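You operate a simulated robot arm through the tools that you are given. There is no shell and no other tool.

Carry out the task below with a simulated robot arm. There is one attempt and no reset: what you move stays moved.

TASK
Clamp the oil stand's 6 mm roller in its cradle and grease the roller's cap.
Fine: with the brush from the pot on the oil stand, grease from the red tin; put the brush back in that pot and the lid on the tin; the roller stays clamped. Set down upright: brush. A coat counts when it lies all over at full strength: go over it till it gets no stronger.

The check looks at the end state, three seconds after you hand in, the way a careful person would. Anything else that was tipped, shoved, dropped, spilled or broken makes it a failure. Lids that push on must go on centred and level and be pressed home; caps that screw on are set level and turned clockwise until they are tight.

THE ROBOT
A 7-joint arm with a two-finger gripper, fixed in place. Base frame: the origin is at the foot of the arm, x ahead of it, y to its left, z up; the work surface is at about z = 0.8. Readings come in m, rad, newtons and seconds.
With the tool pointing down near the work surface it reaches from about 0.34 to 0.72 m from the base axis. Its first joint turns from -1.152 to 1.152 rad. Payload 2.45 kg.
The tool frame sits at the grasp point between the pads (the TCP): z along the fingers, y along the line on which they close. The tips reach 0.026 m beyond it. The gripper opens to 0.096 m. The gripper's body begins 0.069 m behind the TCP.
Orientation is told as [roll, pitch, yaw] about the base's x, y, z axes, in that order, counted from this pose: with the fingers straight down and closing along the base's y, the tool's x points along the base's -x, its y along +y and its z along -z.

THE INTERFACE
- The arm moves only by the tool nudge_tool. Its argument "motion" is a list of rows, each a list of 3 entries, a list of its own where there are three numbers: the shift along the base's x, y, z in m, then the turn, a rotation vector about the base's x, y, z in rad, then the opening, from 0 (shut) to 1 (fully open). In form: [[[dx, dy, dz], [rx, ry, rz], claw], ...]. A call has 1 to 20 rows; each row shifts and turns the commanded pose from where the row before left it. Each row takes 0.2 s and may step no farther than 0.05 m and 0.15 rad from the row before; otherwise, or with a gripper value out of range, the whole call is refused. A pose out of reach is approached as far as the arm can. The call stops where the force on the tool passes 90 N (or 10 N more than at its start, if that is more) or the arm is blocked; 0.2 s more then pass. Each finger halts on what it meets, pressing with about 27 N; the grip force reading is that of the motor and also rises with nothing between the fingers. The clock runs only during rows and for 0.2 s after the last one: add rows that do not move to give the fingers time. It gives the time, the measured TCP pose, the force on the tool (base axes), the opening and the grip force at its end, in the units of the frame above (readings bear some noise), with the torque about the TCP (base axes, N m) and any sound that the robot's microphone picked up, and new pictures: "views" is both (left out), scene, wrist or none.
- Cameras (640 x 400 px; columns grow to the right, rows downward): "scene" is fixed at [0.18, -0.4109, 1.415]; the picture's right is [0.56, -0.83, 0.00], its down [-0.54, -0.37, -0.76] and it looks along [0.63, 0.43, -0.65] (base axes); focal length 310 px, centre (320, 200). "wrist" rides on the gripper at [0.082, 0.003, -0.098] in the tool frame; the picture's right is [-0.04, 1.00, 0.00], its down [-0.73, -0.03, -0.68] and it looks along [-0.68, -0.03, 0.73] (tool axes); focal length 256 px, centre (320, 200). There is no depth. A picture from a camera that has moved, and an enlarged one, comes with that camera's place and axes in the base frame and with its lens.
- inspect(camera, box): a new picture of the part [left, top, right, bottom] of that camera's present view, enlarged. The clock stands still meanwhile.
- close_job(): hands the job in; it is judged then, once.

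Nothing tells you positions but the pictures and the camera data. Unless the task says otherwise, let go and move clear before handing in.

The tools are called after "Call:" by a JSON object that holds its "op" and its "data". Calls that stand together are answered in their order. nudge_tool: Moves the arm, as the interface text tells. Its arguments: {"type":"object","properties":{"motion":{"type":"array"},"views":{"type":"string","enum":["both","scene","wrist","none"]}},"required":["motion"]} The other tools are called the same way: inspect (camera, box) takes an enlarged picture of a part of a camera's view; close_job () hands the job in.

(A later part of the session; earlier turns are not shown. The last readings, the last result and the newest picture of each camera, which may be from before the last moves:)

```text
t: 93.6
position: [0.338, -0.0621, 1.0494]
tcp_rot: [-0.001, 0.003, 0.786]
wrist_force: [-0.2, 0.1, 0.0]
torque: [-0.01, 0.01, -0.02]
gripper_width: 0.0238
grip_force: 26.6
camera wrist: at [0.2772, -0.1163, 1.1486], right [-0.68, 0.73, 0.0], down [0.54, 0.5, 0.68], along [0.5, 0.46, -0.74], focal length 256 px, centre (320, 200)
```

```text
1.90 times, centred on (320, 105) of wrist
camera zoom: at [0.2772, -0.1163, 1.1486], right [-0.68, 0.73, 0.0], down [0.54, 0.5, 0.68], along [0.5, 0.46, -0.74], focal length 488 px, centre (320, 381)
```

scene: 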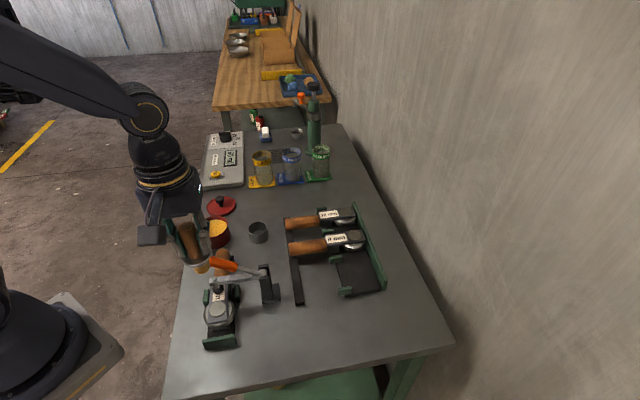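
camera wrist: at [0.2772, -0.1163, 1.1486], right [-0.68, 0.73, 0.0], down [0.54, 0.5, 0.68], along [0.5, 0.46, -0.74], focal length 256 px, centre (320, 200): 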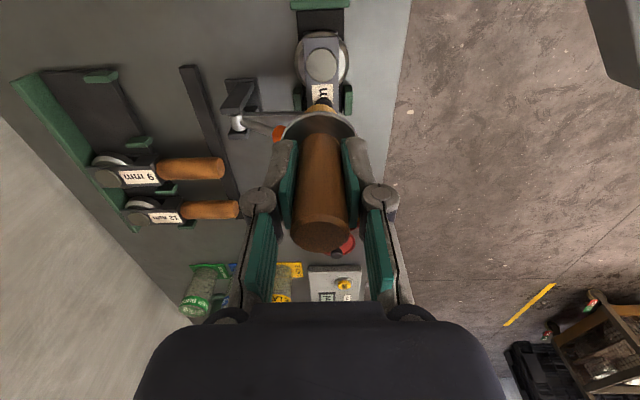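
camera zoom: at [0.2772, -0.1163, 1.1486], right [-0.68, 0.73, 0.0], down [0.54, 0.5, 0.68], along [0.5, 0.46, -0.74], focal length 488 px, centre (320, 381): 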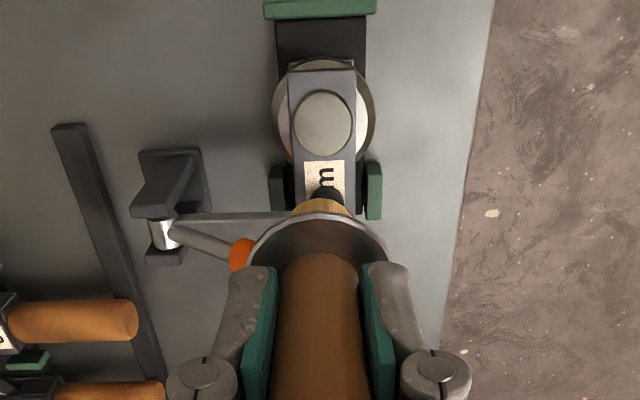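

Call:
{"op": "nudge_tool", "data": {"motion": [[[-0.0055, -0.0035, -0.02], [0, 0, 0], 0], [[0, 0, -0.02], [0, 0, 0], 0], [[0, 0, -0.02], [0, 0, 0], 0], [[0, 0, -0.02], [0, 0, 0], 0], [[0, 0, -0.015], [0, 0, 0], 0], [[0, 0, -0.01], [0, 0, 0], 0], [[0, 0, 0], [0, 0, 0], 0]], "views": "both"}}

Call:
{"op": "inspect", "data": {"camera": "scene", "box": [170, 230, 270, 340]}}

Call:
{"op": "inspect", "data": {"camera": "wrist", "box": [220, 0, 420, 210]}}

```text
t: 95.2
position: [0.3306, -0.0633, 0.9473]
tcp_rot: [0.0, 0.002, 0.788]
wrist_force: [-0.7, 0.6, -0.2]
torque: [0.0, 0.02, 0.01]
gripper_width: 0.0237
grip_force: 27.2
camera wrist: at [0.27, -0.119, 1.0463], right [-0.68, 0.73, 0.0], down [0.54, 0.5, 0.68], along [0.5, 0.46, -0.74], focal length 256 px, centre (320, 200)
```

scene: 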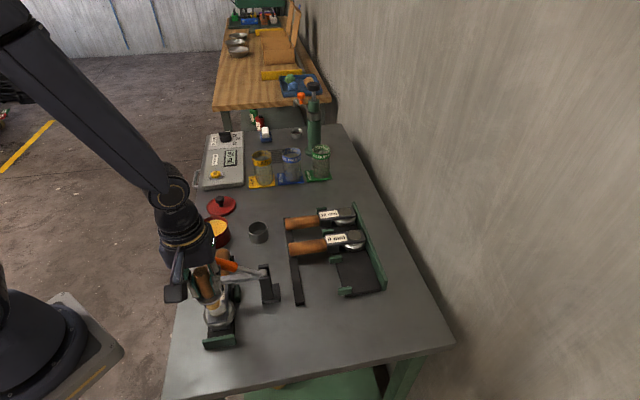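
wrist: 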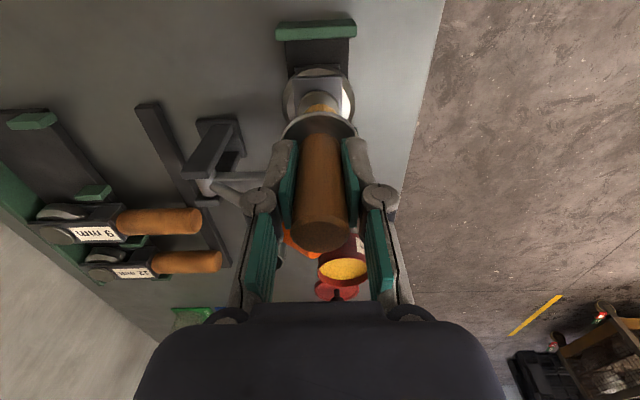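

```text
3.64 times, centred on (220, 285) of scene
camera zoom: at [0.1801, -0.4109, 1.415], right [0.56, -0.83, 0.0], down [-0.54, -0.37, -0.76], along [0.63, 0.43, -0.65], focal length 1127 px, centre (684, -109)
```

zoom: 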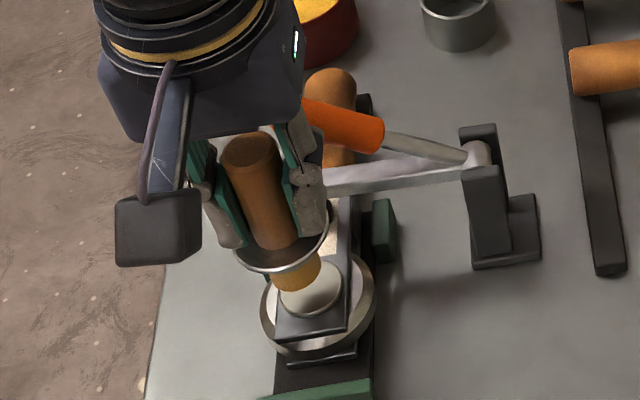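

```text
1.90 times, centred on (320, 105) of wrist
camera zoom: at [0.27, -0.119, 1.0463], right [-0.68, 0.73, 0.0], down [0.54, 0.5, 0.68], along [0.5, 0.46, -0.74], focal length 488 px, centre (320, 381)
```

zoom: 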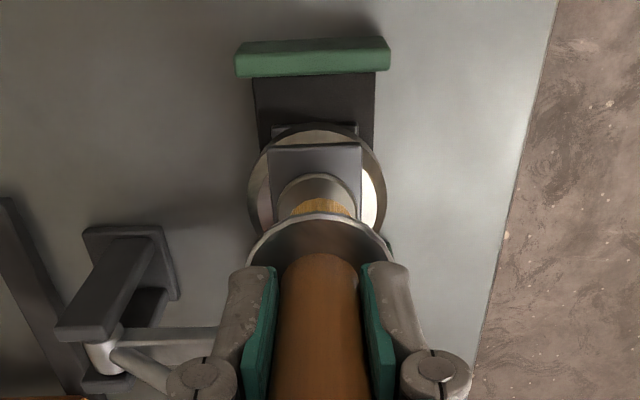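

Call:
{"op": "nudge_tool", "data": {"motion": [[[0.002, 0.002, -0.008], [0, 0, 0], 0], [[0, 0, -0.005], [0, 0, 0], 0], [[0, 0, -0.003], [0, 0, 0], 0]], "views": "none"}}

Call:
{"op": "nudge_tool", "data": {"motion": [[[0, 0, -0.002], [0, 0, 0], 0], [[0, 0, -0.002], [0, 0, 0], 0]], "views": "none"}}

Call:
{"op": "nudge_tool", "data": {"motion": [[[0, 0, -0.002], [0, 0, 0], 0], [[0, 0, -0.001], [0, 0, 0], 0]], "views": "wrist"}}

Call:
{"op": "inspect", "data": {"camera": "scene", "box": [170, 250, 270, 350]}}

```text
t: 96.0
position: [0.3319, -0.0628, 0.9318]
tcp_rot: [0.0, 0.004, 0.787]
wrist_force: [-0.2, -0.1, -0.9]
torque: [-0.03, -0.01, -0.02]
gripper_width: 0.0236
grip_force: 27.2
```

```text
t: 96.6
position: [0.3331, -0.0625, 0.928]
tcp_rot: [0.002, 0.004, 0.789]
wrist_force: [-0.5, 0.4, -0.4]
torque: [0.04, -0.01, -0.01]
gripper_width: 0.0233
grip_force: 27.3
```

```text
t: 97.2
position: [0.333, -0.0618, 0.9237]
tcp_rot: [0.001, 0.003, 0.787]
wrist_force: [0.3, -0.9, -1.4]
torque: [0.02, 0.01, 0.0]
gripper_width: 0.0238
grip_force: 27.3
camera wrist: at [0.2723, -0.1178, 1.0233], right [-0.68, 0.73, 0.0], down [0.54, 0.5, 0.68], along [0.5, 0.46, -0.74], focal length 256 px, centre (320, 200)
```

wrist: 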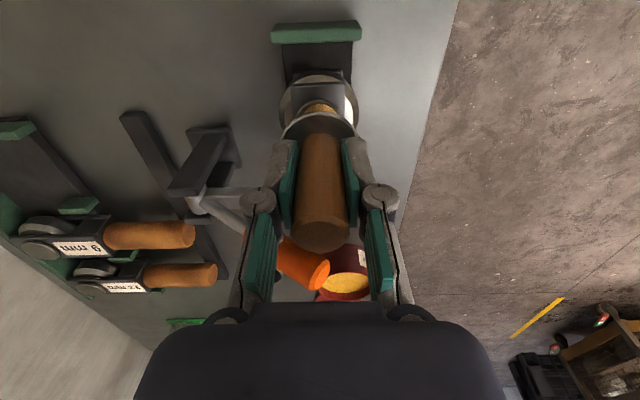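

```text
4.00 times, centred on (220, 300) of scene
camera zoom: at [0.1801, -0.4109, 1.415], right [0.56, -0.83, 0.0], down [-0.54, -0.37, -0.76], along [0.63, 0.43, -0.65], focal length 1240 px, centre (720, -200)
```

zoom: 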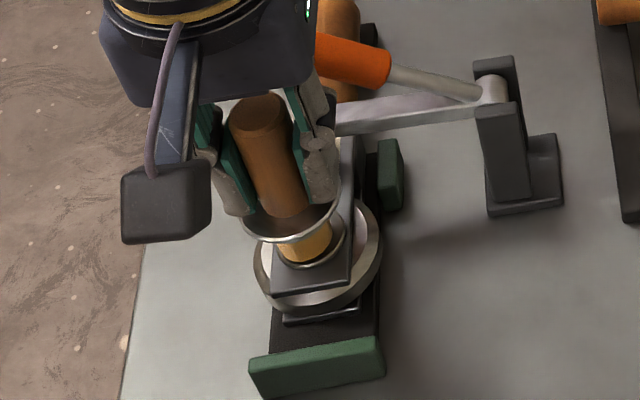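

Call:
{"op": "nudge_tool", "data": {"motion": [[[0, 0, -0.0015], [0, 0, 0], 0]], "views": "none"}}

Call:
{"op": "nudge_tool", "data": {"motion": [[[0, 0, -0.0015], [0, 0, 0], 0]], "views": "none"}}

Call:
{"op": "nudge_tool", "data": {"motion": [[[0, 0, -0.0015], [0, 0, 0], 0]], "views": "none"}}

```text
t: 97.6
position: [0.333, -0.0626, 0.9218]
tcp_rot: [-0.001, 0.003, 0.786]
wrist_force: [-2.2, -0.6, 21.9]
torque: [0.02, 0.05, -0.01]
gripper_width: 0.0237
grip_force: 27.5
```

```text
t: 98.0
position: [0.3334, -0.062, 0.9203]
tcp_rot: [0.0, 0.002, 0.787]
wrist_force: [-1.0, 1.8, 22.1]
torque: [0.1, -0.01, -0.02]
gripper_width: 0.0237
grip_force: 27.0
```

```text
t: 98.4
position: [0.3334, -0.0635, 0.9185]
tcp_rot: [-0.001, 0.002, 0.788]
wrist_force: [-1.5, -0.1, 22.2]
torque: [0.05, -0.01, 0.01]
gripper_width: 0.0237
grip_force: 26.8
```

Contact is made; above about 22 N the handle slides in the grip, so I'll press lighter. I'll ease up slightly and wipe in small strokes over the cap.

Call:
{"op": "nudge_tool", "data": {"motion": [[[0, 0, 0.0007], [0, 0, 0], 0]], "views": "none"}}

Call:
{"op": "nudge_tool", "data": {"motion": [[[0.0015, -0.0015, 0], [0, 0, 0], 0], [[0.0015, -0.0015, 0], [0, 0, 0], 0], [[-0.0015, 0.0015, 0], [0, 0, 0], 0], [[-0.0015, 0.0015, 0], [0, 0, 0], 0]], "views": "none"}}

```text
t: 98.8
position: [0.3322, -0.061, 0.9199]
tcp_rot: [0.003, 0.003, 0.787]
wrist_force: [0.2, 0.0, -0.4]
torque: [0.0, 0.03, -0.01]
gripper_width: 0.0236
grip_force: 26.9
```

```text
t: 99.8
position: [0.332, -0.0623, 0.9194]
tcp_rot: [0.005, 0.004, 0.787]
wrist_force: [-1.1, -0.8, -0.5]
torque: [0.01, 0.01, -0.03]
gripper_width: 0.0233
grip_force: 27.1
```

Call:
{"op": "nudge_tool", "data": {"motion": [[[0, 0, 0.01], [0, 0, 0], 0], [[0, 0, 0.02], [0, 0, 0], 0], [[0, 0, 0.02], [0, 0, 0], 0], [[0, 0, 0], [0, 0, 0], 0]], "views": "wrist"}}

Call:
{"op": "inspect", "data": {"camera": "scene", "box": [190, 280, 250, 340]}}

```text
t: 100.8
position: [0.3316, -0.0623, 0.9682]
tcp_rot: [0.0, 0.0, 0.787]
wrist_force: [0.6, 0.1, -0.7]
torque: [0.0, 0.0, 0.07]
gripper_width: 0.0238
grip_force: 26.9
camera wrist: at [0.2706, -0.1177, 1.0671], right [-0.68, 0.73, 0.0], down [0.54, 0.5, 0.68], along [0.5, 0.46, -0.74], focal length 256 px, centre (320, 200)
```

wrist: 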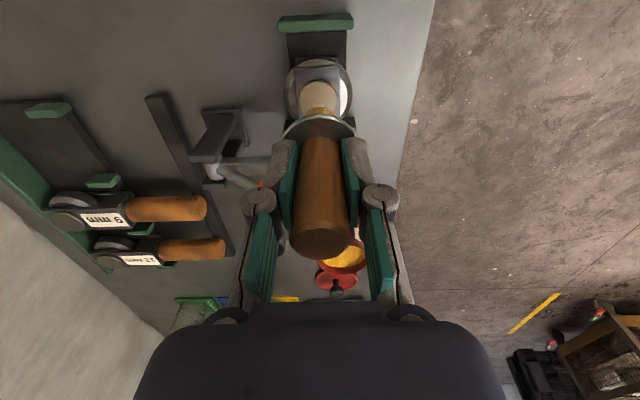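

```text
6.67 times, centred on (220, 310) of scene
camera zoom: at [0.18, -0.4108, 1.415], right [0.56, -0.83, 0.0], down [-0.54, -0.37, -0.76], along [0.63, 0.43, -0.65], focal length 2066 px, centre (987, -533)
```

zoom: 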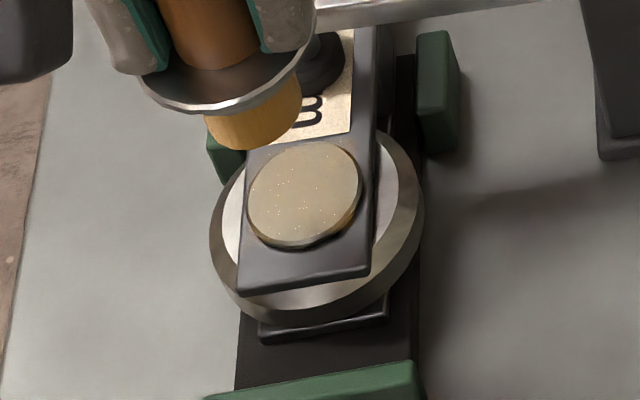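

A light coat shows on the cap. I'll go back into contact and go over it in circles.

Call:
{"op": "nudge_tool", "data": {"motion": [[[0.001, 0.001, -0.025], [0, 0, 0], 0], [[0, 0, -0.02], [0, 0, 0], 0], [[0, 0, -0.0035], [0, 0, 0], 0], [[0, 0, -0.0012], [0, 0, 0], 0]], "views": "none"}}

Call:
{"op": "nudge_tool", "data": {"motion": [[[0, 0, -0.0006], [0, 0, 0], 0]], "views": "none"}}

```text
t: 101.8
position: [0.3327, -0.0601, 0.9194]
tcp_rot: [0.001, 0.005, 0.787]
wrist_force: [-0.7, 0.0, -0.4]
torque: [0.01, -0.02, 0.0]
gripper_width: 0.0239
grip_force: 27.3
```

```text
t: 102.2
position: [0.3329, -0.0606, 0.9207]
tcp_rot: [0.002, 0.003, 0.786]
wrist_force: [-0.6, 0.4, -1.0]
torque: [0.02, 0.04, -0.02]
gripper_width: 0.0238
grip_force: 27.2
```

Call:
{"op": "nudge_tool", "data": {"motion": [[[0, 0, -0.0006], [0, 0, 0], 0]], "views": "none"}}

Call:
{"op": "nudge_tool", "data": {"motion": [[[0.006, 0, 0], [0, 0, 0], 0], [[-0.0018, 0.0042, 0], [0, 0, 0], 0], [[-0.0042, 0.0018, 0], [0, 0, 0], 0], [[-0.0042, -0.0018, 0], [0, 0, 0], 0], [[-0.0018, -0.0042, 0], [0, 0, 0], 0], [[0.0018, -0.0042, 0], [0, 0, 0], 0], [[0.0042, -0.0018, 0], [0, 0, 0], 0], [[0.0042, 0.0018, 0], [0, 0, 0], 0], [[0.0018, 0.0042, 0], [0, 0, 0], 0], [[-0.006, 0, 0], [0, 0, 0], 0]], "views": "none"}}

```text
t: 102.6
position: [0.333, -0.0606, 0.9188]
tcp_rot: [0.002, 0.004, 0.788]
wrist_force: [-1.4, -0.6, 8.2]
torque: [-0.02, 0.05, -0.01]
gripper_width: 0.0237
grip_force: 26.6
```

```text
t: 104.8
position: [0.3385, -0.0624, 0.9186]
tcp_rot: [0.0, 0.002, 0.788]
wrist_force: [2.3, 1.5, 4.0]
torque: [0.04, -0.19, -0.01]
gripper_width: 0.0239
grip_force: 26.8
out of reach, approached as far as the arm can: row 4
```

Call:
{"op": "nudge_tool", "data": {"motion": [[[-0.0065, 0, -0.0002], [0, 0, 0], 0], [[0, 0.006, 0], [0, 0, 0], 0], [[0.004, 0, 0], [0, 0, 0], 0], [[0.003, 0, 0], [0, 0, 0], 0], [[0.002, -0.006, 0], [0, 0, 0], 0], [[-0.001, -0.006, 0], [0, 0, 0], 0], [[-0.004, -0.001, 0], [0, 0, 0], 0], [[-0.004, 0.001, 0], [0, 0, 0], 0], [[0, 0.006, 0], [0, 0, 0], 0], [[0.003, 0, 0], [0, 0, 0], 0]], "views": "none"}}

Call:
{"op": "nudge_tool", "data": {"motion": [[[0, 0, 0.01], [0, 0, 0], 0], [[0, 0, 0.02], [0, 0, 0], 0], [[0, 0, 0.025], [0, 0, 0], 0], [[0, 0, 0], [0, 0, 0], 0]], "views": "wrist"}}

Call:
{"op": "inspect", "data": {"camera": "scene", "box": [190, 280, 250, 340]}}

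```text
t: 107.0
position: [0.3379, -0.0637, 0.9197]
tcp_rot: [0.0, 0.001, 0.787]
wrist_force: [0.3, 0.4, -0.8]
torque: [0.05, 0.0, 0.01]
gripper_width: 0.0239
grip_force: 27.0
out of reach, approached as far as the arm can: row 2
```

```text
t: 108.0
position: [0.3367, -0.0623, 0.9752]
tcp_rot: [0.0, 0.002, 0.786]
wrist_force: [0.3, 1.2, -0.8]
torque: [-0.01, -0.02, -0.02]
gripper_width: 0.0235
grip_force: 27.1
camera wrist: at [0.2768, -0.1191, 1.0733], right [-0.68, 0.73, 0.0], down [0.54, 0.5, 0.68], along [0.5, 0.46, -0.74], focal length 256 px, centre (320, 200)
```

wrist: 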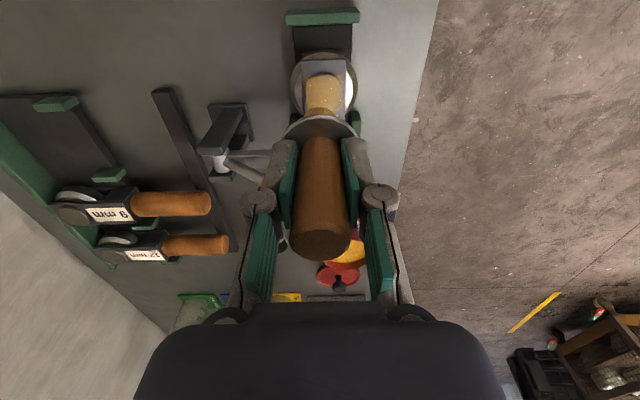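

```text
6.67 times, centred on (220, 310) of scene
camera zoom: at [0.18, -0.4108, 1.415], right [0.56, -0.83, 0.0], down [-0.54, -0.37, -0.76], along [0.63, 0.43, -0.65], focal length 2066 px, centre (987, -533)
```

zoom: 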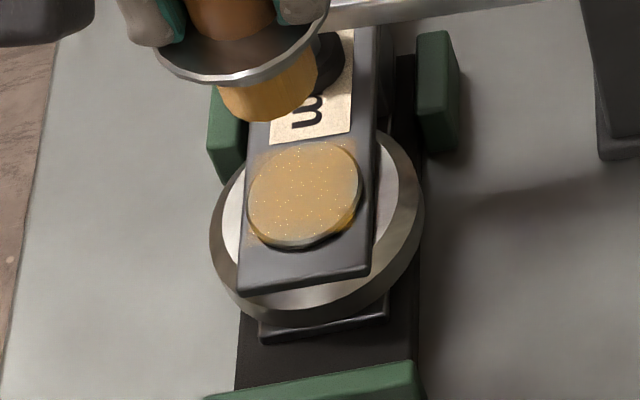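

Call:
{"op": "inspect", "data": {"camera": "scene", "box": [205, 295, 231, 321]}}

Call:
{"op": "inspect", "data": {"camera": "wrist", "box": [270, 30, 380, 130]}}

```text
15.38 times, centred on (218, 308) of scene
camera zoom: at [0.18, -0.4108, 1.415], right [0.56, -0.83, 0.0], down [-0.54, -0.37, -0.76], along [0.63, 0.43, -0.65], focal length 4768 px, centre (1889, -1462)
```

zoom: 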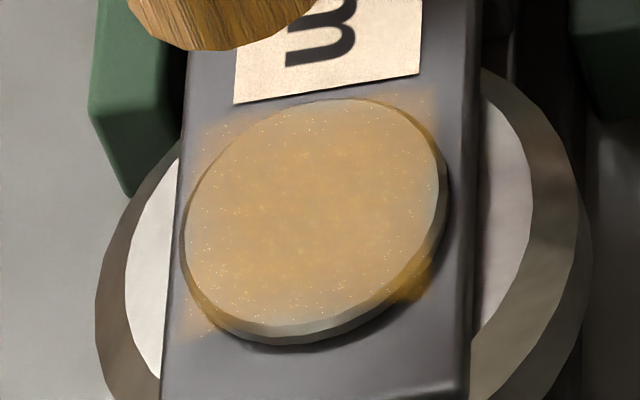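

```text
4.00 times, centred on (325, 80) of wrist
camera zoom: at [0.2768, -0.1191, 1.0733], right [-0.68, 0.73, 0.0], down [0.54, 0.5, 0.68], along [0.5, 0.46, -0.74], focal length 1024 px, centre (300, 680)
```

zoom: 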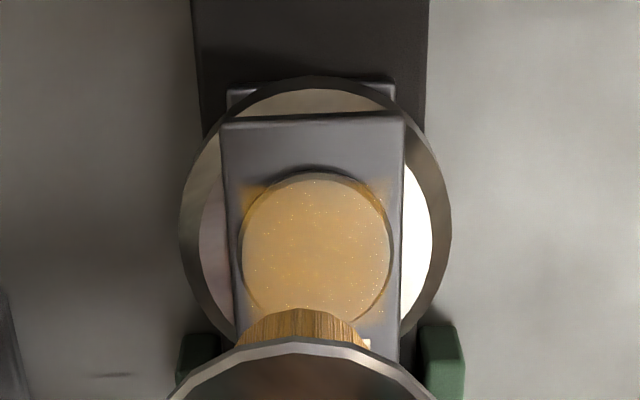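

The coat is getting stronger but has not reached full strength. I'll go down again and make more strokes, staying within reach.

Call:
{"op": "nudge_tool", "data": {"motion": [[[0, 0, -0.025], [0, 0, 0], 0], [[0, 0, -0.025], [0, 0, 0], 0], [[0, 0, -0.0045], [0, 0, 0], 0], [[0, 0, -0.0008], [0, 0, 0], 0]], "views": "none"}}

Call:
{"op": "nudge_tool", "data": {"motion": [[[0, 0, -0.0008], [0, 0, 0], 0]], "views": "none"}}

```text
t: 109.0
position: [0.3377, -0.0637, 0.9191]
tcp_rot: [-0.001, 0.002, 0.788]
wrist_force: [1.0, 0.2, -0.3]
torque: [0.0, 0.0, -0.04]
gripper_width: 0.0238
grip_force: 26.3
```

```text
t: 109.4
position: [0.3395, -0.0636, 0.9187]
tcp_rot: [-0.002, 0.0, 0.787]
wrist_force: [-0.8, 1.1, 16.4]
torque: [0.11, 0.07, -0.01]
gripper_width: 0.0236
grip_force: 27.2
```

Call:
{"op": "nudge_tool", "data": {"motion": [[[-0.004, 0, 0], [0, 0, 0], 0], [[-0.001, -0.0054, 0], [0, 0, 0], 0], [[0.0045, 0, 0], [0, 0, 0], 0], [[0.004, 0.003, 0], [0, 0, 0], 0], [[0, 0.006, 0], [0, 0, 0], 0], [[-0.002, 0.0035, 0], [0, 0, 0], 0], [[-0.004, 0.0005, 0], [0, 0, 0], 0], [[-0.0025, -0.003, 0], [0, 0, 0], 0], [[0, -0.005, 0], [0, 0, 0], 0], [[0.0035, 0.002, 0], [0, 0, 0], 0], [[-0.0025, -0.0016, 0], [0, 0, 0], 0], [[-0.001, -0.0054, 0], [0, 0, 0], 0], [[0.0045, 0, 0], [0, 0, 0], 0], [[0.004, 0.003, 0], [0, 0, 0], 0], [[0, 0.006, 0], [0, 0, 0], 0], [[-0.002, 0.0035, 0], [0, 0, 0], 0], [[-0.004, 0.0005, 0], [0, 0, 0], 0], [[-0.0025, -0.003, 0], [0, 0, 0], 0], [[0, -0.005, 0], [0, 0, 0], 0], [[0.0035, 0.002, 0], [0, 0, 0], 0]], "views": "none"}}

Call:
{"op": "nudge_tool", "data": {"motion": [[[0, 0, 0.01], [0, 0, 0], 0], [[0, 0, 0.02], [0, 0, 0], 0], [[0, 0, 0.025], [0, 0, 0], 0], [[0, 0, 0], [0, 0, 0], 0]], "views": "wrist"}}

Call:
{"op": "inspect", "data": {"camera": "scene", "box": [205, 295, 231, 321]}}

Call:
{"op": "inspect", "data": {"camera": "wrist", "box": [270, 30, 380, 130]}}

```text
t: 113.6
position: [0.3367, -0.0606, 0.9182]
tcp_rot: [0.0, 0.001, 0.787]
wrist_force: [0.0, 0.1, -0.6]
torque: [0.0, 0.05, -0.01]
gripper_width: 0.0238
grip_force: 27.3
```

```text
t: 114.6
position: [0.3353, -0.0628, 0.9725]
tcp_rot: [-0.001, 0.002, 0.788]
wrist_force: [-0.6, 0.6, -0.4]
torque: [-0.02, -0.02, 0.06]
gripper_width: 0.0236
grip_force: 26.5
camera wrist: at [0.2735, -0.1177, 1.0719], right [-0.68, 0.73, 0.0], down [0.54, 0.5, 0.68], along [0.5, 0.46, -0.74], focal length 256 px, centre (320, 200)
```

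wrist: 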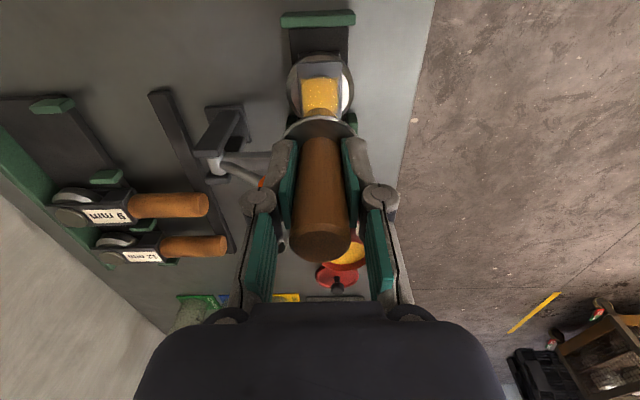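

```text
15.38 times, centred on (218, 308) of scene
camera zoom: at [0.18, -0.4108, 1.415], right [0.56, -0.83, 0.0], down [-0.54, -0.37, -0.76], along [0.63, 0.43, -0.65], focal length 4768 px, centre (1889, -1462)
```

zoom: 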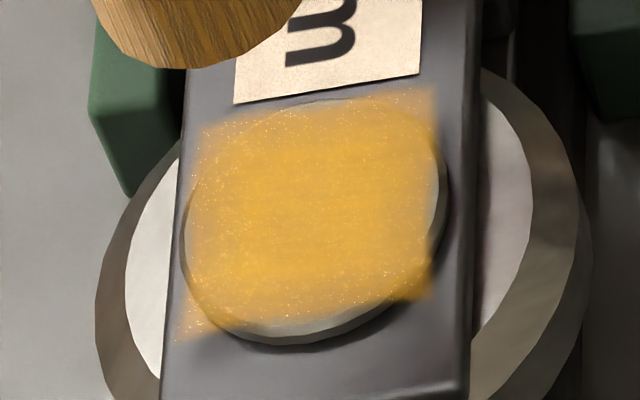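

```text
4.00 times, centred on (325, 80) of wrist
camera zoom: at [0.2735, -0.1177, 1.0719], right [-0.68, 0.73, 0.0], down [0.54, 0.5, 0.68], along [0.5, 0.46, -0.74], focal length 1024 px, centre (300, 680)
```

zoom: 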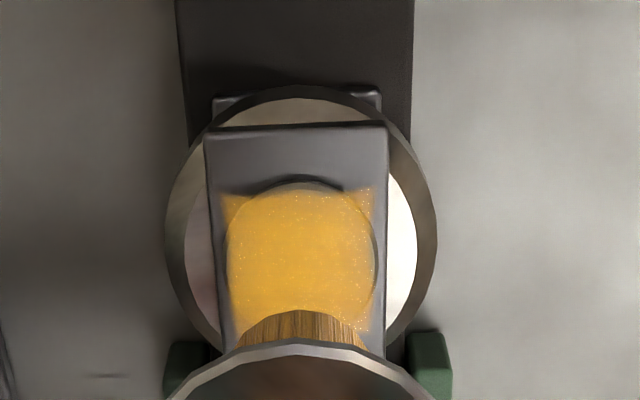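

The coat is much stronger now. I'll do another set of strokes and compare.

Call:
{"op": "nudge_tool", "data": {"motion": [[[0.001, -0.001, -0.025], [0, 0, 0], 0], [[0, 0, -0.025], [0, 0, 0], 0], [[0, 0, -0.0045], [0, 0, 0], 0], [[0, 0, -0.0006], [0, 0, 0], 0]], "views": "none"}}

Call:
{"op": "nudge_tool", "data": {"motion": [[[0, 0, -0.0006], [0, 0, 0], 0]], "views": "none"}}

```text
t: 115.6
position: [0.3359, -0.0611, 0.9183]
tcp_rot: [0.0, 0.002, 0.787]
wrist_force: [-1.4, 4.4, 13.9]
torque: [0.25, 0.04, 0.04]
gripper_width: 0.0238
grip_force: 27.2
```

```text
t: 116.0
position: [0.3357, -0.0619, 0.9171]
tcp_rot: [-0.002, 0.0, 0.787]
wrist_force: [-0.1, 4.5, 22.0]
torque: [0.18, -0.03, -0.01]
gripper_width: 0.0234
grip_force: 27.1
```

Call:
{"op": "nudge_tool", "data": {"motion": [[[-0.0015, -0.0016, 0.0002], [0, 0, 0], 0], [[-0.001, -0.0054, 0], [0, 0, 0], 0], [[0.0045, -0.001, 0], [0, 0, 0], 0], [[0.004, 0.004, 0], [0, 0, 0], 0], [[0, 0.006, 0], [0, 0, 0], 0], [[-0.002, 0.0035, 0], [0, 0, 0], 0], [[-0.004, 0.0005, 0], [0, 0, 0], 0], [[-0.0025, -0.003, 0], [0, 0, 0], 0], [[0, -0.005, 0], [0, 0, 0], 0], [[0.0035, 0.002, 0], [0, 0, 0], 0], [[-0.0025, -0.0016, -0.0002], [0, 0, 0], 0], [[-0.001, -0.0054, 0], [0, 0, 0], 0], [[0.0045, -0.001, 0], [0, 0, 0], 0], [[0.004, 0.004, 0], [0, 0, 0], 0], [[0, 0.006, 0], [0, 0, 0], 0], [[-0.002, 0.0035, 0], [0, 0, 0], 0], [[-0.004, 0.0005, 0], [0, 0, 0], 0], [[-0.0025, -0.003, 0], [0, 0, 0], 0], [[0, -0.005, 0], [0, 0, 0], 0], [[0.0035, 0.002, 0], [0, 0, 0], 0]], "views": "none"}}

Call:
{"op": "nudge_tool", "data": {"motion": [[[0, 0, 0.01], [0, 0, 0], 0], [[0, 0, 0.02], [0, 0, 0], 0], [[0, 0, 0.025], [0, 0, 0], 0], [[0, 0, 0], [0, 0, 0], 0]], "views": "wrist"}}

Call:
{"op": "inspect", "data": {"camera": "scene", "box": [205, 295, 231, 321]}}

Call:
{"op": "inspect", "data": {"camera": "wrist", "box": [270, 30, 380, 130]}}

```text
t: 120.2
position: [0.3382, -0.0638, 0.918]
tcp_rot: [0.0, -0.001, 0.786]
wrist_force: [0.1, 0.4, 0.3]
torque: [0.0, 0.03, 0.01]
gripper_width: 0.024
grip_force: 26.6
```

```text
t: 121.2
position: [0.3376, -0.0622, 0.9776]
tcp_rot: [-0.001, 0.002, 0.787]
wrist_force: [0.4, 0.3, -0.7]
torque: [0.0, -0.03, -0.02]
gripper_width: 0.0237
grip_force: 26.9
camera wrist: at [0.2777, -0.1177, 1.075], right [-0.68, 0.73, 0.0], down [0.54, 0.5, 0.68], along [0.5, 0.46, -0.74], focal length 256 px, centre (320, 200)
```

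wrist: 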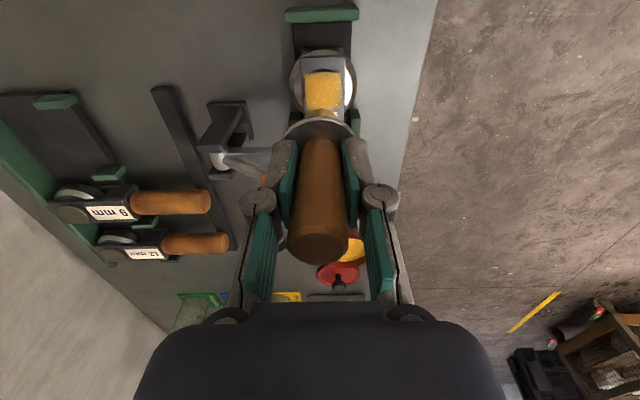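

```text
15.38 times, centred on (218, 308) of scene
camera zoom: at [0.18, -0.4108, 1.415], right [0.56, -0.83, 0.0], down [-0.54, -0.37, -0.76], along [0.63, 0.43, -0.65], focal length 4768 px, centre (1889, -1462)
```

zoom: 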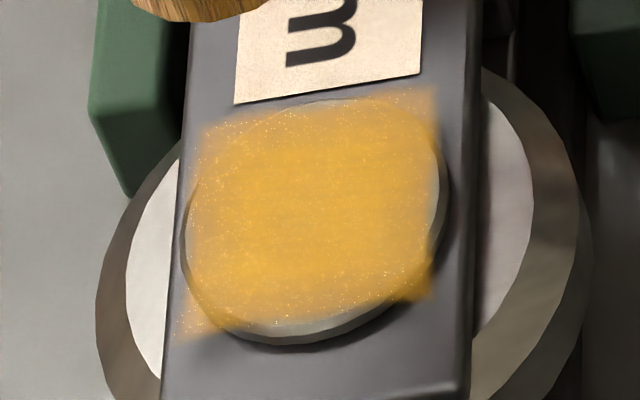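

```text
4.00 times, centred on (325, 80) of wrist
camera zoom: at [0.2777, -0.1177, 1.075], right [-0.68, 0.73, 0.0], down [0.54, 0.5, 0.68], along [0.5, 0.46, -0.74], focal length 1024 px, centre (300, 680)
```

zoom: 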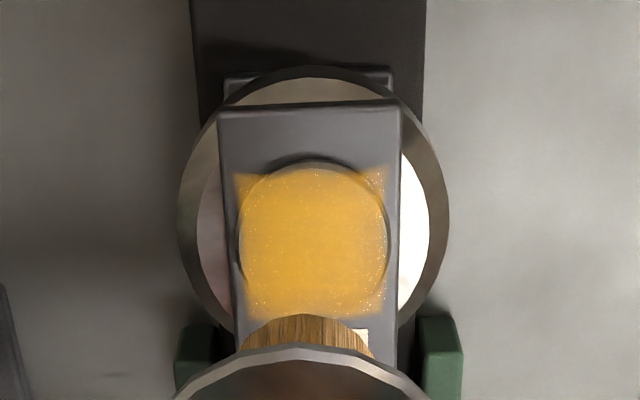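

The coat now looks the same as before this set, which means either it is full or the brush is running dry. I'll check the bristles, then re-dip and go over it again to be sure.

Call:
{"op": "inspect", "data": {"camera": "scene", "box": [195, 265, 235, 305]}}

Call:
{"op": "nudge_tool", "data": {"motion": [[[0, 0, 0.03], [0, 0, 0], 0], [[0, 0, 0.03], [0, 0, 0], 0], [[0, 0, 0.015], [0, 0, 0], 0], [[0.0148, 0.0192, 0], [0, 0, 0], 0], [[0.0148, 0.0192, 0], [0, 0, 0], 0], [[0.0148, 0.0192, 0], [0, 0, 0], 0], [[0.0148, 0.0192, 0], [0, 0, 0], 0], [[0.0148, 0.0192, 0], [0, 0, 0], 0], [[0.0148, 0.0192, 0], [0, 0, 0], 0], [[0.0148, 0.0192, 0], [0, 0, 0], 0], [[0.0148, 0.0192, 0], [0, 0, 0], 0], [[0.0148, 0.0192, 0], [0, 0, 0], 0], [[0.0148, 0.0192, 0], [0, 0, 0], 0], [[0, 0, -0.03], [0, 0, 0], 0], [[0, 0, -0.03], [0, 0, 0], 0], [[0, 0, -0.03], [0, 0, 0], 0], [[0, 0, -0.03], [0, 0, 0], 0], [[0, 0, -0.015], [0, 0, 0], 0], [[0, 0, 0], [0, 0, 0], 0]], "views": "both"}}

Call:
{"op": "inspect", "data": {"camera": "scene", "box": [190, 190, 250, 260]}}

```text
10.00 times, centred on (215, 285) of scene
camera zoom: at [0.18, -0.4108, 1.415], right [0.56, -0.83, 0.0], down [-0.54, -0.37, -0.76], along [0.63, 0.43, -0.65], focal length 3099 px, centre (1370, -650)
```

zoom: 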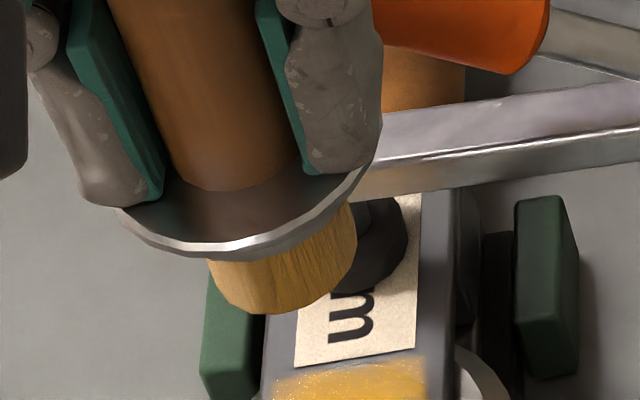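

```text
t: 125.2
position: [0.4864, 0.1303, 0.9132]
tcp_rot: [0.001, 0.002, 0.788]
wrist_force: [-0.5, -0.3, -0.8]
torque: [0.0, -0.02, -0.02]
gripper_width: 0.0236
grip_force: 26.8
camera wrist: at [0.4251, 0.076, 1.012], right [-0.68, 0.73, 0.0], down [0.54, 0.5, 0.68], along [0.5, 0.46, -0.74], focal length 256 px, centre (320, 200)
```

scene: 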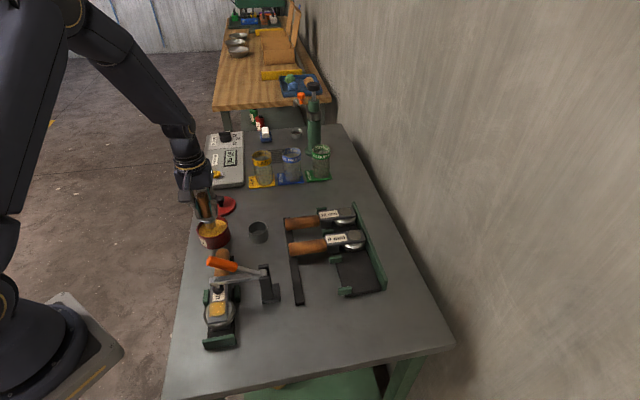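
wrist: 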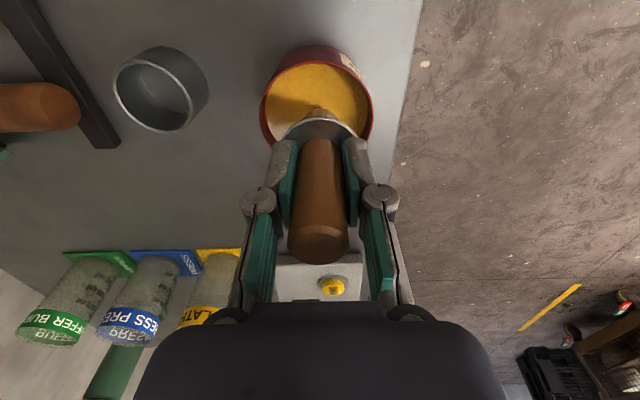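

```text
5.71 times, centred on (220, 225) of scene
camera zoom: at [0.1801, -0.4108, 1.415], right [0.56, -0.83, 0.0], down [-0.54, -0.37, -0.76], along [0.63, 0.43, -0.65], focal length 1771 px, centre (891, 57)
```

zoom: 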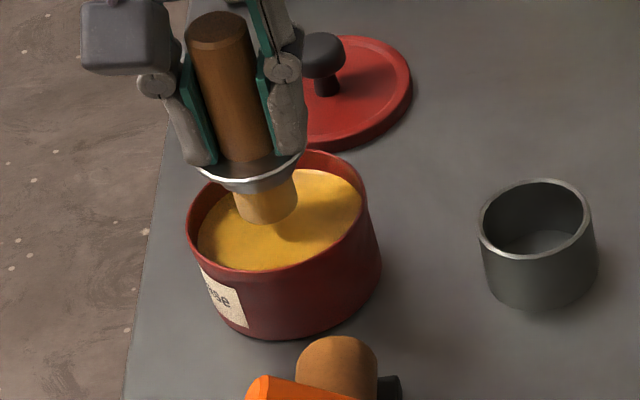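

Call:
{"op": "nudge_tool", "data": {"motion": [[[-0.001, 0, -0.004], [0, 0, 0], 0], [[0, 0, -0.002], [0, 0, 0], 0]], "views": "none"}}

Call:
{"op": "nudge_tool", "data": {"motion": [[[0, 0, -0.002], [0, 0, 0], 0]], "views": "none"}}

Call:
{"op": "nudge_tool", "data": {"motion": [[[0, 0, -0.0015], [0, 0, 0], 0]], "views": "none"}}

Call:
{"op": "inspect", "data": {"camera": "scene", "box": [190, 190, 250, 260]}}

```text
t: 125.8
position: [0.4836, 0.1313, 0.9067]
tcp_rot: [-0.001, 0.001, 0.787]
wrist_force: [-0.2, 0.9, -0.2]
torque: [-0.01, 0.0, -0.01]
gripper_width: 0.0238
grip_force: 26.5
```

```text
t: 126.2
position: [0.4852, 0.1314, 0.9043]
tcp_rot: [-0.001, 0.003, 0.787]
wrist_force: [-0.4, -0.1, -0.8]
torque: [0.0, 0.0, 0.0]
gripper_width: 0.0235
grip_force: 27.1
```

```text
t: 126.6
position: [0.4847, 0.1287, 0.9035]
tcp_rot: [-0.001, 0.002, 0.788]
wrist_force: [0.5, -0.1, -0.8]
torque: [-0.01, -0.01, -0.03]
gripper_width: 0.0235
grip_force: 27.2
```

```text
5.71 times, centred on (220, 225) of scene
camera zoom: at [0.1801, -0.4108, 1.415], right [0.56, -0.83, 0.0], down [-0.54, -0.37, -0.76], along [0.63, 0.43, -0.65], focal length 1771 px, centre (891, 57)
```

zoom: 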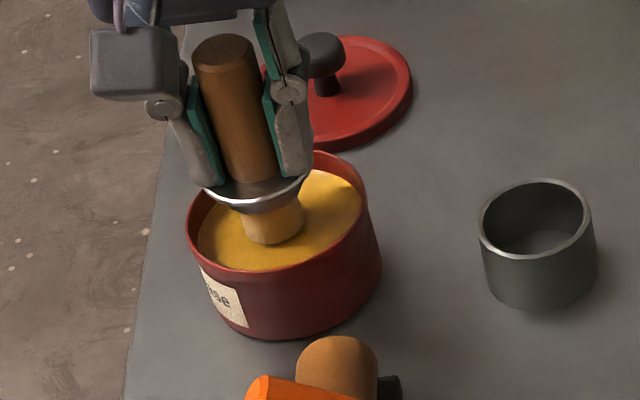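

Call:
{"op": "nudge_tool", "data": {"motion": [[[0, 0, -0.0015], [0, 0, 0], 0]], "views": "none"}}

Call:
{"op": "nudge_tool", "data": {"motion": [[[0, 0, -0.0015], [0, 0, 0], 0]], "views": "none"}}

```text
t: 127.0
position: [0.4846, 0.1302, 0.9028]
tcp_rot: [-0.001, 0.0, 0.787]
wrist_force: [-7.5, -0.3, 20.5]
torque: [-0.14, 0.44, -0.07]
gripper_width: 0.0238
grip_force: 27.1
```

```text
t: 127.4
position: [0.4852, 0.1301, 0.9014]
tcp_rot: [-0.002, 0.001, 0.787]
wrist_force: [-13.0, -0.2, 47.6]
torque: [-0.1, 0.68, -0.07]
gripper_width: 0.0237
grip_force: 26.7
```

Call:
{"op": "nudge_tool", "data": {"motion": [[[0, 0, 0.0015], [0, 0, 0], 0], [[0, 0, 0], [0, 0, 0], 0], [[0, 0, 0], [0, 0, 0], 0], [[0, 0, 0.008], [0, 0, 0], 0], [[0, 0, 0.015], [0, 0, 0], 0], [[0, 0, 0.015], [0, 0, 0], 0], [[0, 0, 0.015], [0, 0, 0], 0], [[0, 0, 0], [0, 0, 0], 0]], "views": "wrist"}}

Call:
{"op": "inspect", "data": {"camera": "scene", "box": [190, 180, 250, 250]}}

```text
t: 129.2
position: [0.4843, 0.13, 0.953]
tcp_rot: [-0.001, 0.001, 0.788]
wrist_force: [-0.8, -0.5, -0.7]
torque: [0.01, 0.01, 0.04]
gripper_width: 0.0238
grip_force: 26.8
camera wrist: at [0.4242, 0.0744, 1.0528], right [-0.68, 0.73, 0.0], down [0.54, 0.5, 0.68], along [0.5, 0.46, -0.74], focal length 256 px, centre (320, 200)
```

wrist: 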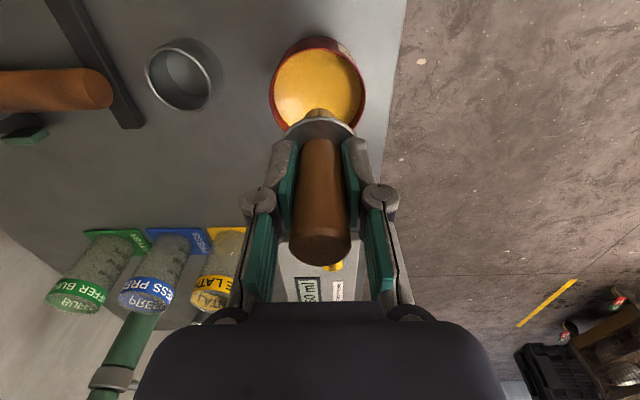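

```text
5.71 times, centred on (220, 215) of scene
camera zoom: at [0.1801, -0.4108, 1.415], right [0.56, -0.83, 0.0], down [-0.54, -0.37, -0.76], along [0.63, 0.43, -0.65], focal length 1771 px, centre (891, 114)
```

zoom: 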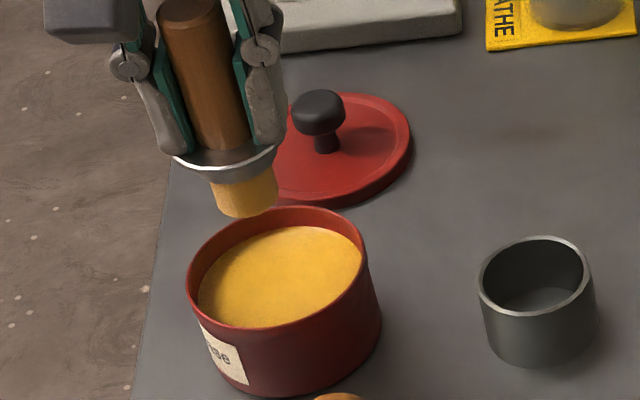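

The bristles are freshly loaded. I'm going back to the cap.

Call:
{"op": "nudge_tool", "data": {"motion": [[[0, 0, 0.03], [0, 0, 0], 0], [[0, 0, 0.03], [0, 0, 0], 0], [[0, 0, 0.03], [0, 0, 0], 0], [[-0.0148, -0.0192, 0], [0, 0, 0], 0], [[-0.0148, -0.0192, 0], [0, 0, 0], 0], [[-0.0148, -0.0192, 0], [0, 0, 0], 0], [[-0.0148, -0.0192, 0], [0, 0, 0], 0], [[-0.0148, -0.0192, 0], [0, 0, 0], 0], [[-0.0148, -0.0192, 0], [0, 0, 0], 0], [[-0.0148, -0.0192, 0], [0, 0, 0], 0], [[-0.0148, -0.0192, 0], [0, 0, 0], 0], [[-0.0148, -0.0192, 0], [0, 0, 0], 0], [[-0.0148, -0.0192, 0], [0, 0, 0], 0], [[0, 0, -0.03], [0, 0, 0], 0], [[0, 0, -0.03], [0, 0, 0], 0], [[0, 0, -0.03], [0, 0, 0], 0], [[0, 0, -0.025], [0, 0, 0], 0], [[0, 0, -0.006], [0, 0, 0], 0], [[0, 0, 0], [0, 0, 0], 0]], "views": "both"}}

Call:
{"op": "inspect", "data": {"camera": "scene", "box": [190, 260, 250, 330]}}

```text
t: 133.2
position: [0.3367, -0.0628, 0.9241]
tcp_rot: [0.001, 0.003, 0.788]
wrist_force: [-0.1, 0.2, -0.7]
torque: [-0.01, 0.01, 0.01]
gripper_width: 0.0238
grip_force: 26.3
camera wrist: at [0.2761, -0.1194, 1.0224], right [-0.68, 0.73, 0.0], down [0.54, 0.5, 0.68], along [0.5, 0.46, -0.74], focal length 256 px, centre (320, 200)
```

scene: 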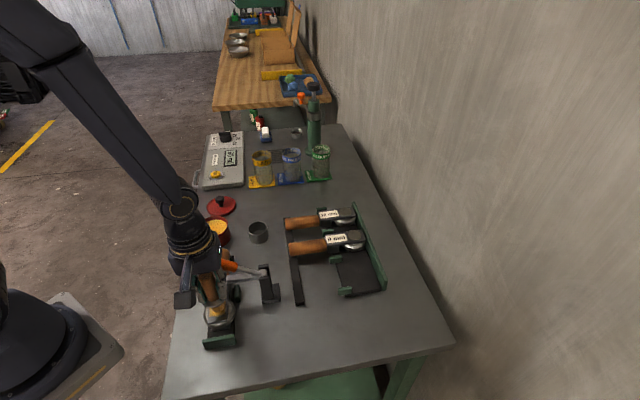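
wrist: 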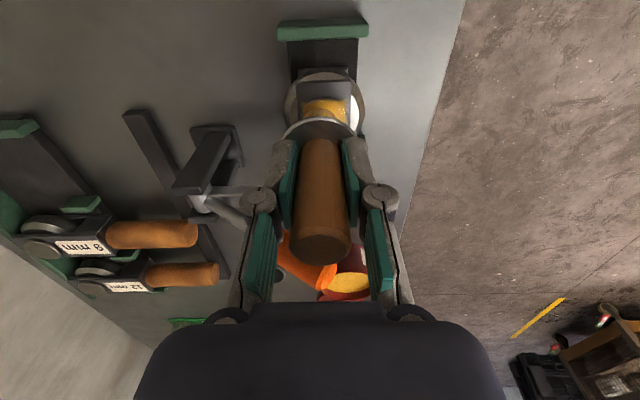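

```text
5.71 times, centred on (220, 295) of scene
camera zoom: at [0.1801, -0.4109, 1.415], right [0.56, -0.83, 0.0], down [-0.54, -0.37, -0.76], along [0.63, 0.43, -0.65], focal length 1771 px, centre (891, -343)
```

zoom: 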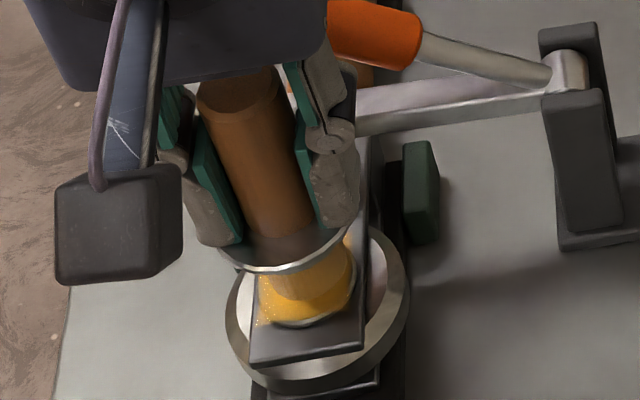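

Call:
{"op": "nudge_tool", "data": {"motion": [[[0, 0, -0.004], [0, 0, 0], 0], [[0, 0, -0.003], [0, 0, 0], 0]], "views": "none"}}

Call:
{"op": "nudge_tool", "data": {"motion": [[[0, 0, -0.0015], [0, 0, 0], 0]], "views": "none"}}

Call:
{"op": "nudge_tool", "data": {"motion": [[[0, 0, -0.001], [0, 0, 0], 0]], "views": "none"}}

```text
t: 133.8
position: [0.336, -0.063, 0.9168]
tcp_rot: [0.0, -0.001, 0.786]
wrist_force: [-0.6, -0.3, -0.6]
torque: [-0.02, -0.02, 0.0]
gripper_width: 0.0236
grip_force: 26.8
```

```text
t: 134.2
position: [0.3361, -0.0632, 0.9156]
tcp_rot: [-0.002, 0.001, 0.784]
wrist_force: [-4.2, -1.1, 24.3]
torque: [-0.06, 0.15, 0.01]
gripper_width: 0.0239
grip_force: 27.3
```

```text
t: 134.6
position: [0.3369, -0.0627, 0.9146]
tcp_rot: [-0.004, 0.003, 0.786]
wrist_force: [-10.4, -8.5, 66.5]
torque: [-0.44, 0.48, 0.0]
gripper_width: 0.0237
grip_force: 27.0
```

Call:
{"op": "nudge_tool", "data": {"motion": [[[0, 0, 0.0013], [0, 0, 0], 0]], "views": "none"}}

Call:
{"op": "nudge_tool", "data": {"motion": [[[-0.0025, -0.0012, 0], [0, 0, 0], 0], [[-0.001, -0.0054, 0], [0, 0, 0], 0], [[0.0045, -0.001, 0], [0, 0, 0], 0], [[0.004, 0.004, 0], [0, 0, 0], 0], [[0, 0.006, 0], [0, 0, 0], 0], [[-0.002, 0.0035, 0], [0, 0, 0], 0], [[-0.004, 0.0005, 0], [0, 0, 0], 0], [[-0.002, -0.003, 0], [0, 0, 0], 0], [[0, -0.005, 0], [0, 0, 0], 0], [[0.003, 0.002, 0], [0, 0, 0], 0]], "views": "none"}}

```text
t: 135.0
position: [0.3363, -0.0635, 0.9149]
tcp_rot: [-0.002, 0.002, 0.787]
wrist_force: [-5.6, -7.1, 45.7]
torque: [-0.29, 0.25, -0.02]
gripper_width: 0.0235
grip_force: 26.5
```

```text
t: 137.2
position: [0.3363, -0.0608, 0.9152]
tcp_rot: [-0.001, 0.003, 0.787]
wrist_force: [0.7, 0.5, 0.0]
torque: [0.0, 0.01, -0.02]
gripper_width: 0.0236
grip_force: 27.5
```

Call:
{"op": "nudge_tool", "data": {"motion": [[[-0.0025, -0.0012, -0.0004], [0, 0, 0], 0], [[-0.001, -0.0054, 0], [0, 0, 0], 0], [[0.0045, -0.001, 0], [0, 0, 0], 0], [[0.004, 0.004, 0], [0, 0, 0], 0], [[0, 0.006, 0], [0, 0, 0], 0], [[-0.002, 0.0035, 0], [0, 0, 0], 0], [[-0.004, 0.0005, 0], [0, 0, 0], 0], [[-0.002, -0.003, 0], [0, 0, 0], 0], [[0, -0.005, 0], [0, 0, 0], 0], [[0.003, 0.002, 0], [0, 0, 0], 0]], "views": "none"}}

Call:
{"op": "nudge_tool", "data": {"motion": [[[0, 0, 0.01], [0, 0, 0], 0], [[0, 0, 0.025], [0, 0, 0], 0], [[0, 0, 0.025], [0, 0, 0], 0], [[0, 0, 0], [0, 0, 0], 0]], "views": "wrist"}}

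Call:
{"op": "inspect", "data": {"camera": "scene", "box": [205, 295, 231, 321]}}

Call:
{"op": "inspect", "data": {"camera": "wrist", "box": [270, 30, 380, 130]}}

```text
t: 139.4
position: [0.3364, -0.0617, 0.9152]
tcp_rot: [0.003, 0.007, 0.783]
wrist_force: [-15.8, -1.0, 58.2]
torque: [-0.03, 0.78, 0.04]
gripper_width: 0.0238
grip_force: 26.9
```

```text
t: 140.4
position: [0.3375, -0.0617, 0.9764]
tcp_rot: [0.0, 0.002, 0.788]
wrist_force: [1.1, 0.6, -0.6]
torque: [-0.01, -0.03, 0.03]
gripper_width: 0.0237
grip_force: 27.1
camera wrist: at [0.2776, -0.1174, 1.0748], right [-0.68, 0.73, 0.0], down [0.54, 0.5, 0.68], along [0.5, 0.46, -0.74], focal length 256 px, centre (320, 200)
```

wrist: 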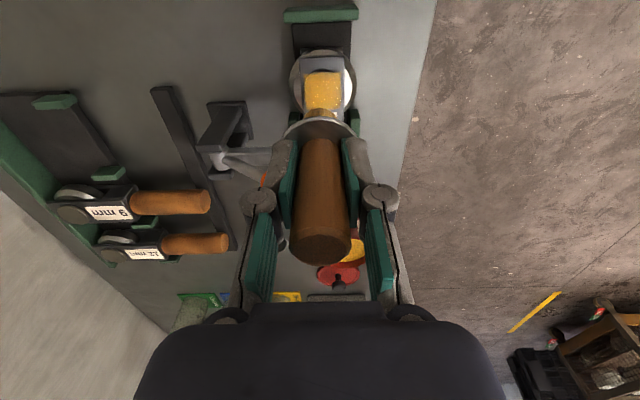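

```text
15.38 times, centred on (218, 308) of scene
camera zoom: at [0.18, -0.4108, 1.415], right [0.56, -0.83, 0.0], down [-0.54, -0.37, -0.76], along [0.63, 0.43, -0.65], focal length 4768 px, centre (1889, -1462)
```

zoom: 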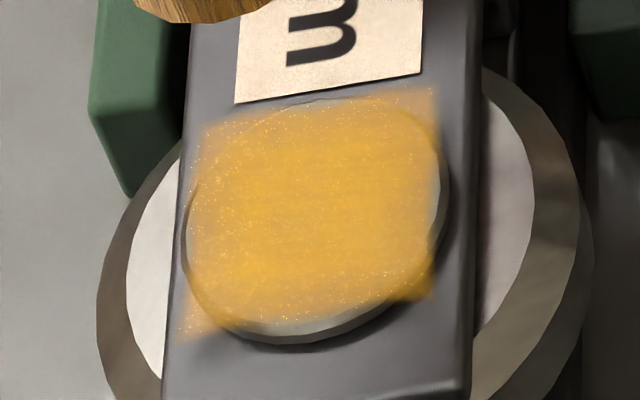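

```text
4.00 times, centred on (325, 80) of wrist
camera zoom: at [0.2776, -0.1174, 1.0748], right [-0.68, 0.73, 0.0], down [0.54, 0.5, 0.68], along [0.5, 0.46, -0.74], focal length 1024 px, centre (300, 680)
```

zoom: 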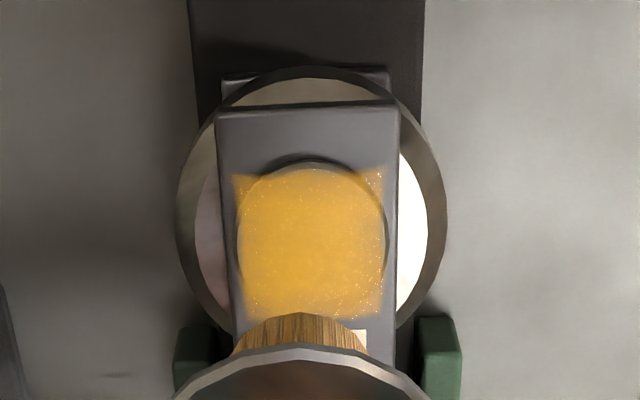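

The coat looks unchanged after the fresh load. I'll do one more pass with offset strokes to confirm that nothing gets stronger.

Call:
{"op": "nudge_tool", "data": {"motion": [[[0, 0, -0.025], [0, 0, 0], 0], [[0, 0, -0.025], [0, 0, 0], 0], [[0, 0, -0.008], [0, 0, 0], 0]], "views": "none"}}

Call:
{"op": "nudge_tool", "data": {"motion": [[[0, 0, -0.001], [0, 0, 0], 0]], "views": "none"}}

Call:
{"op": "nudge_tool", "data": {"motion": [[[0, 0, -0.0008], [0, 0, 0], 0]], "views": "none"}}

```text
t: 141.2
position: [0.3375, -0.0611, 0.9178]
tcp_rot: [0.001, 0.002, 0.786]
wrist_force: [0.4, 0.3, -0.6]
torque: [-0.05, 0.01, 0.01]
gripper_width: 0.0236
grip_force: 26.2
```

```text
t: 141.6
position: [0.3364, -0.062, 0.9163]
tcp_rot: [0.0, 0.002, 0.787]
wrist_force: [1.0, 0.2, 2.6]
torque: [0.1, -0.04, -0.04]
gripper_width: 0.0238
grip_force: 27.4
```

```text
t: 142.0
position: [0.3373, -0.062, 0.9154]
tcp_rot: [-0.002, 0.002, 0.786]
wrist_force: [-5.0, -1.5, 34.8]
torque: [-0.04, 0.25, -0.04]
gripper_width: 0.0236
grip_force: 26.9
```

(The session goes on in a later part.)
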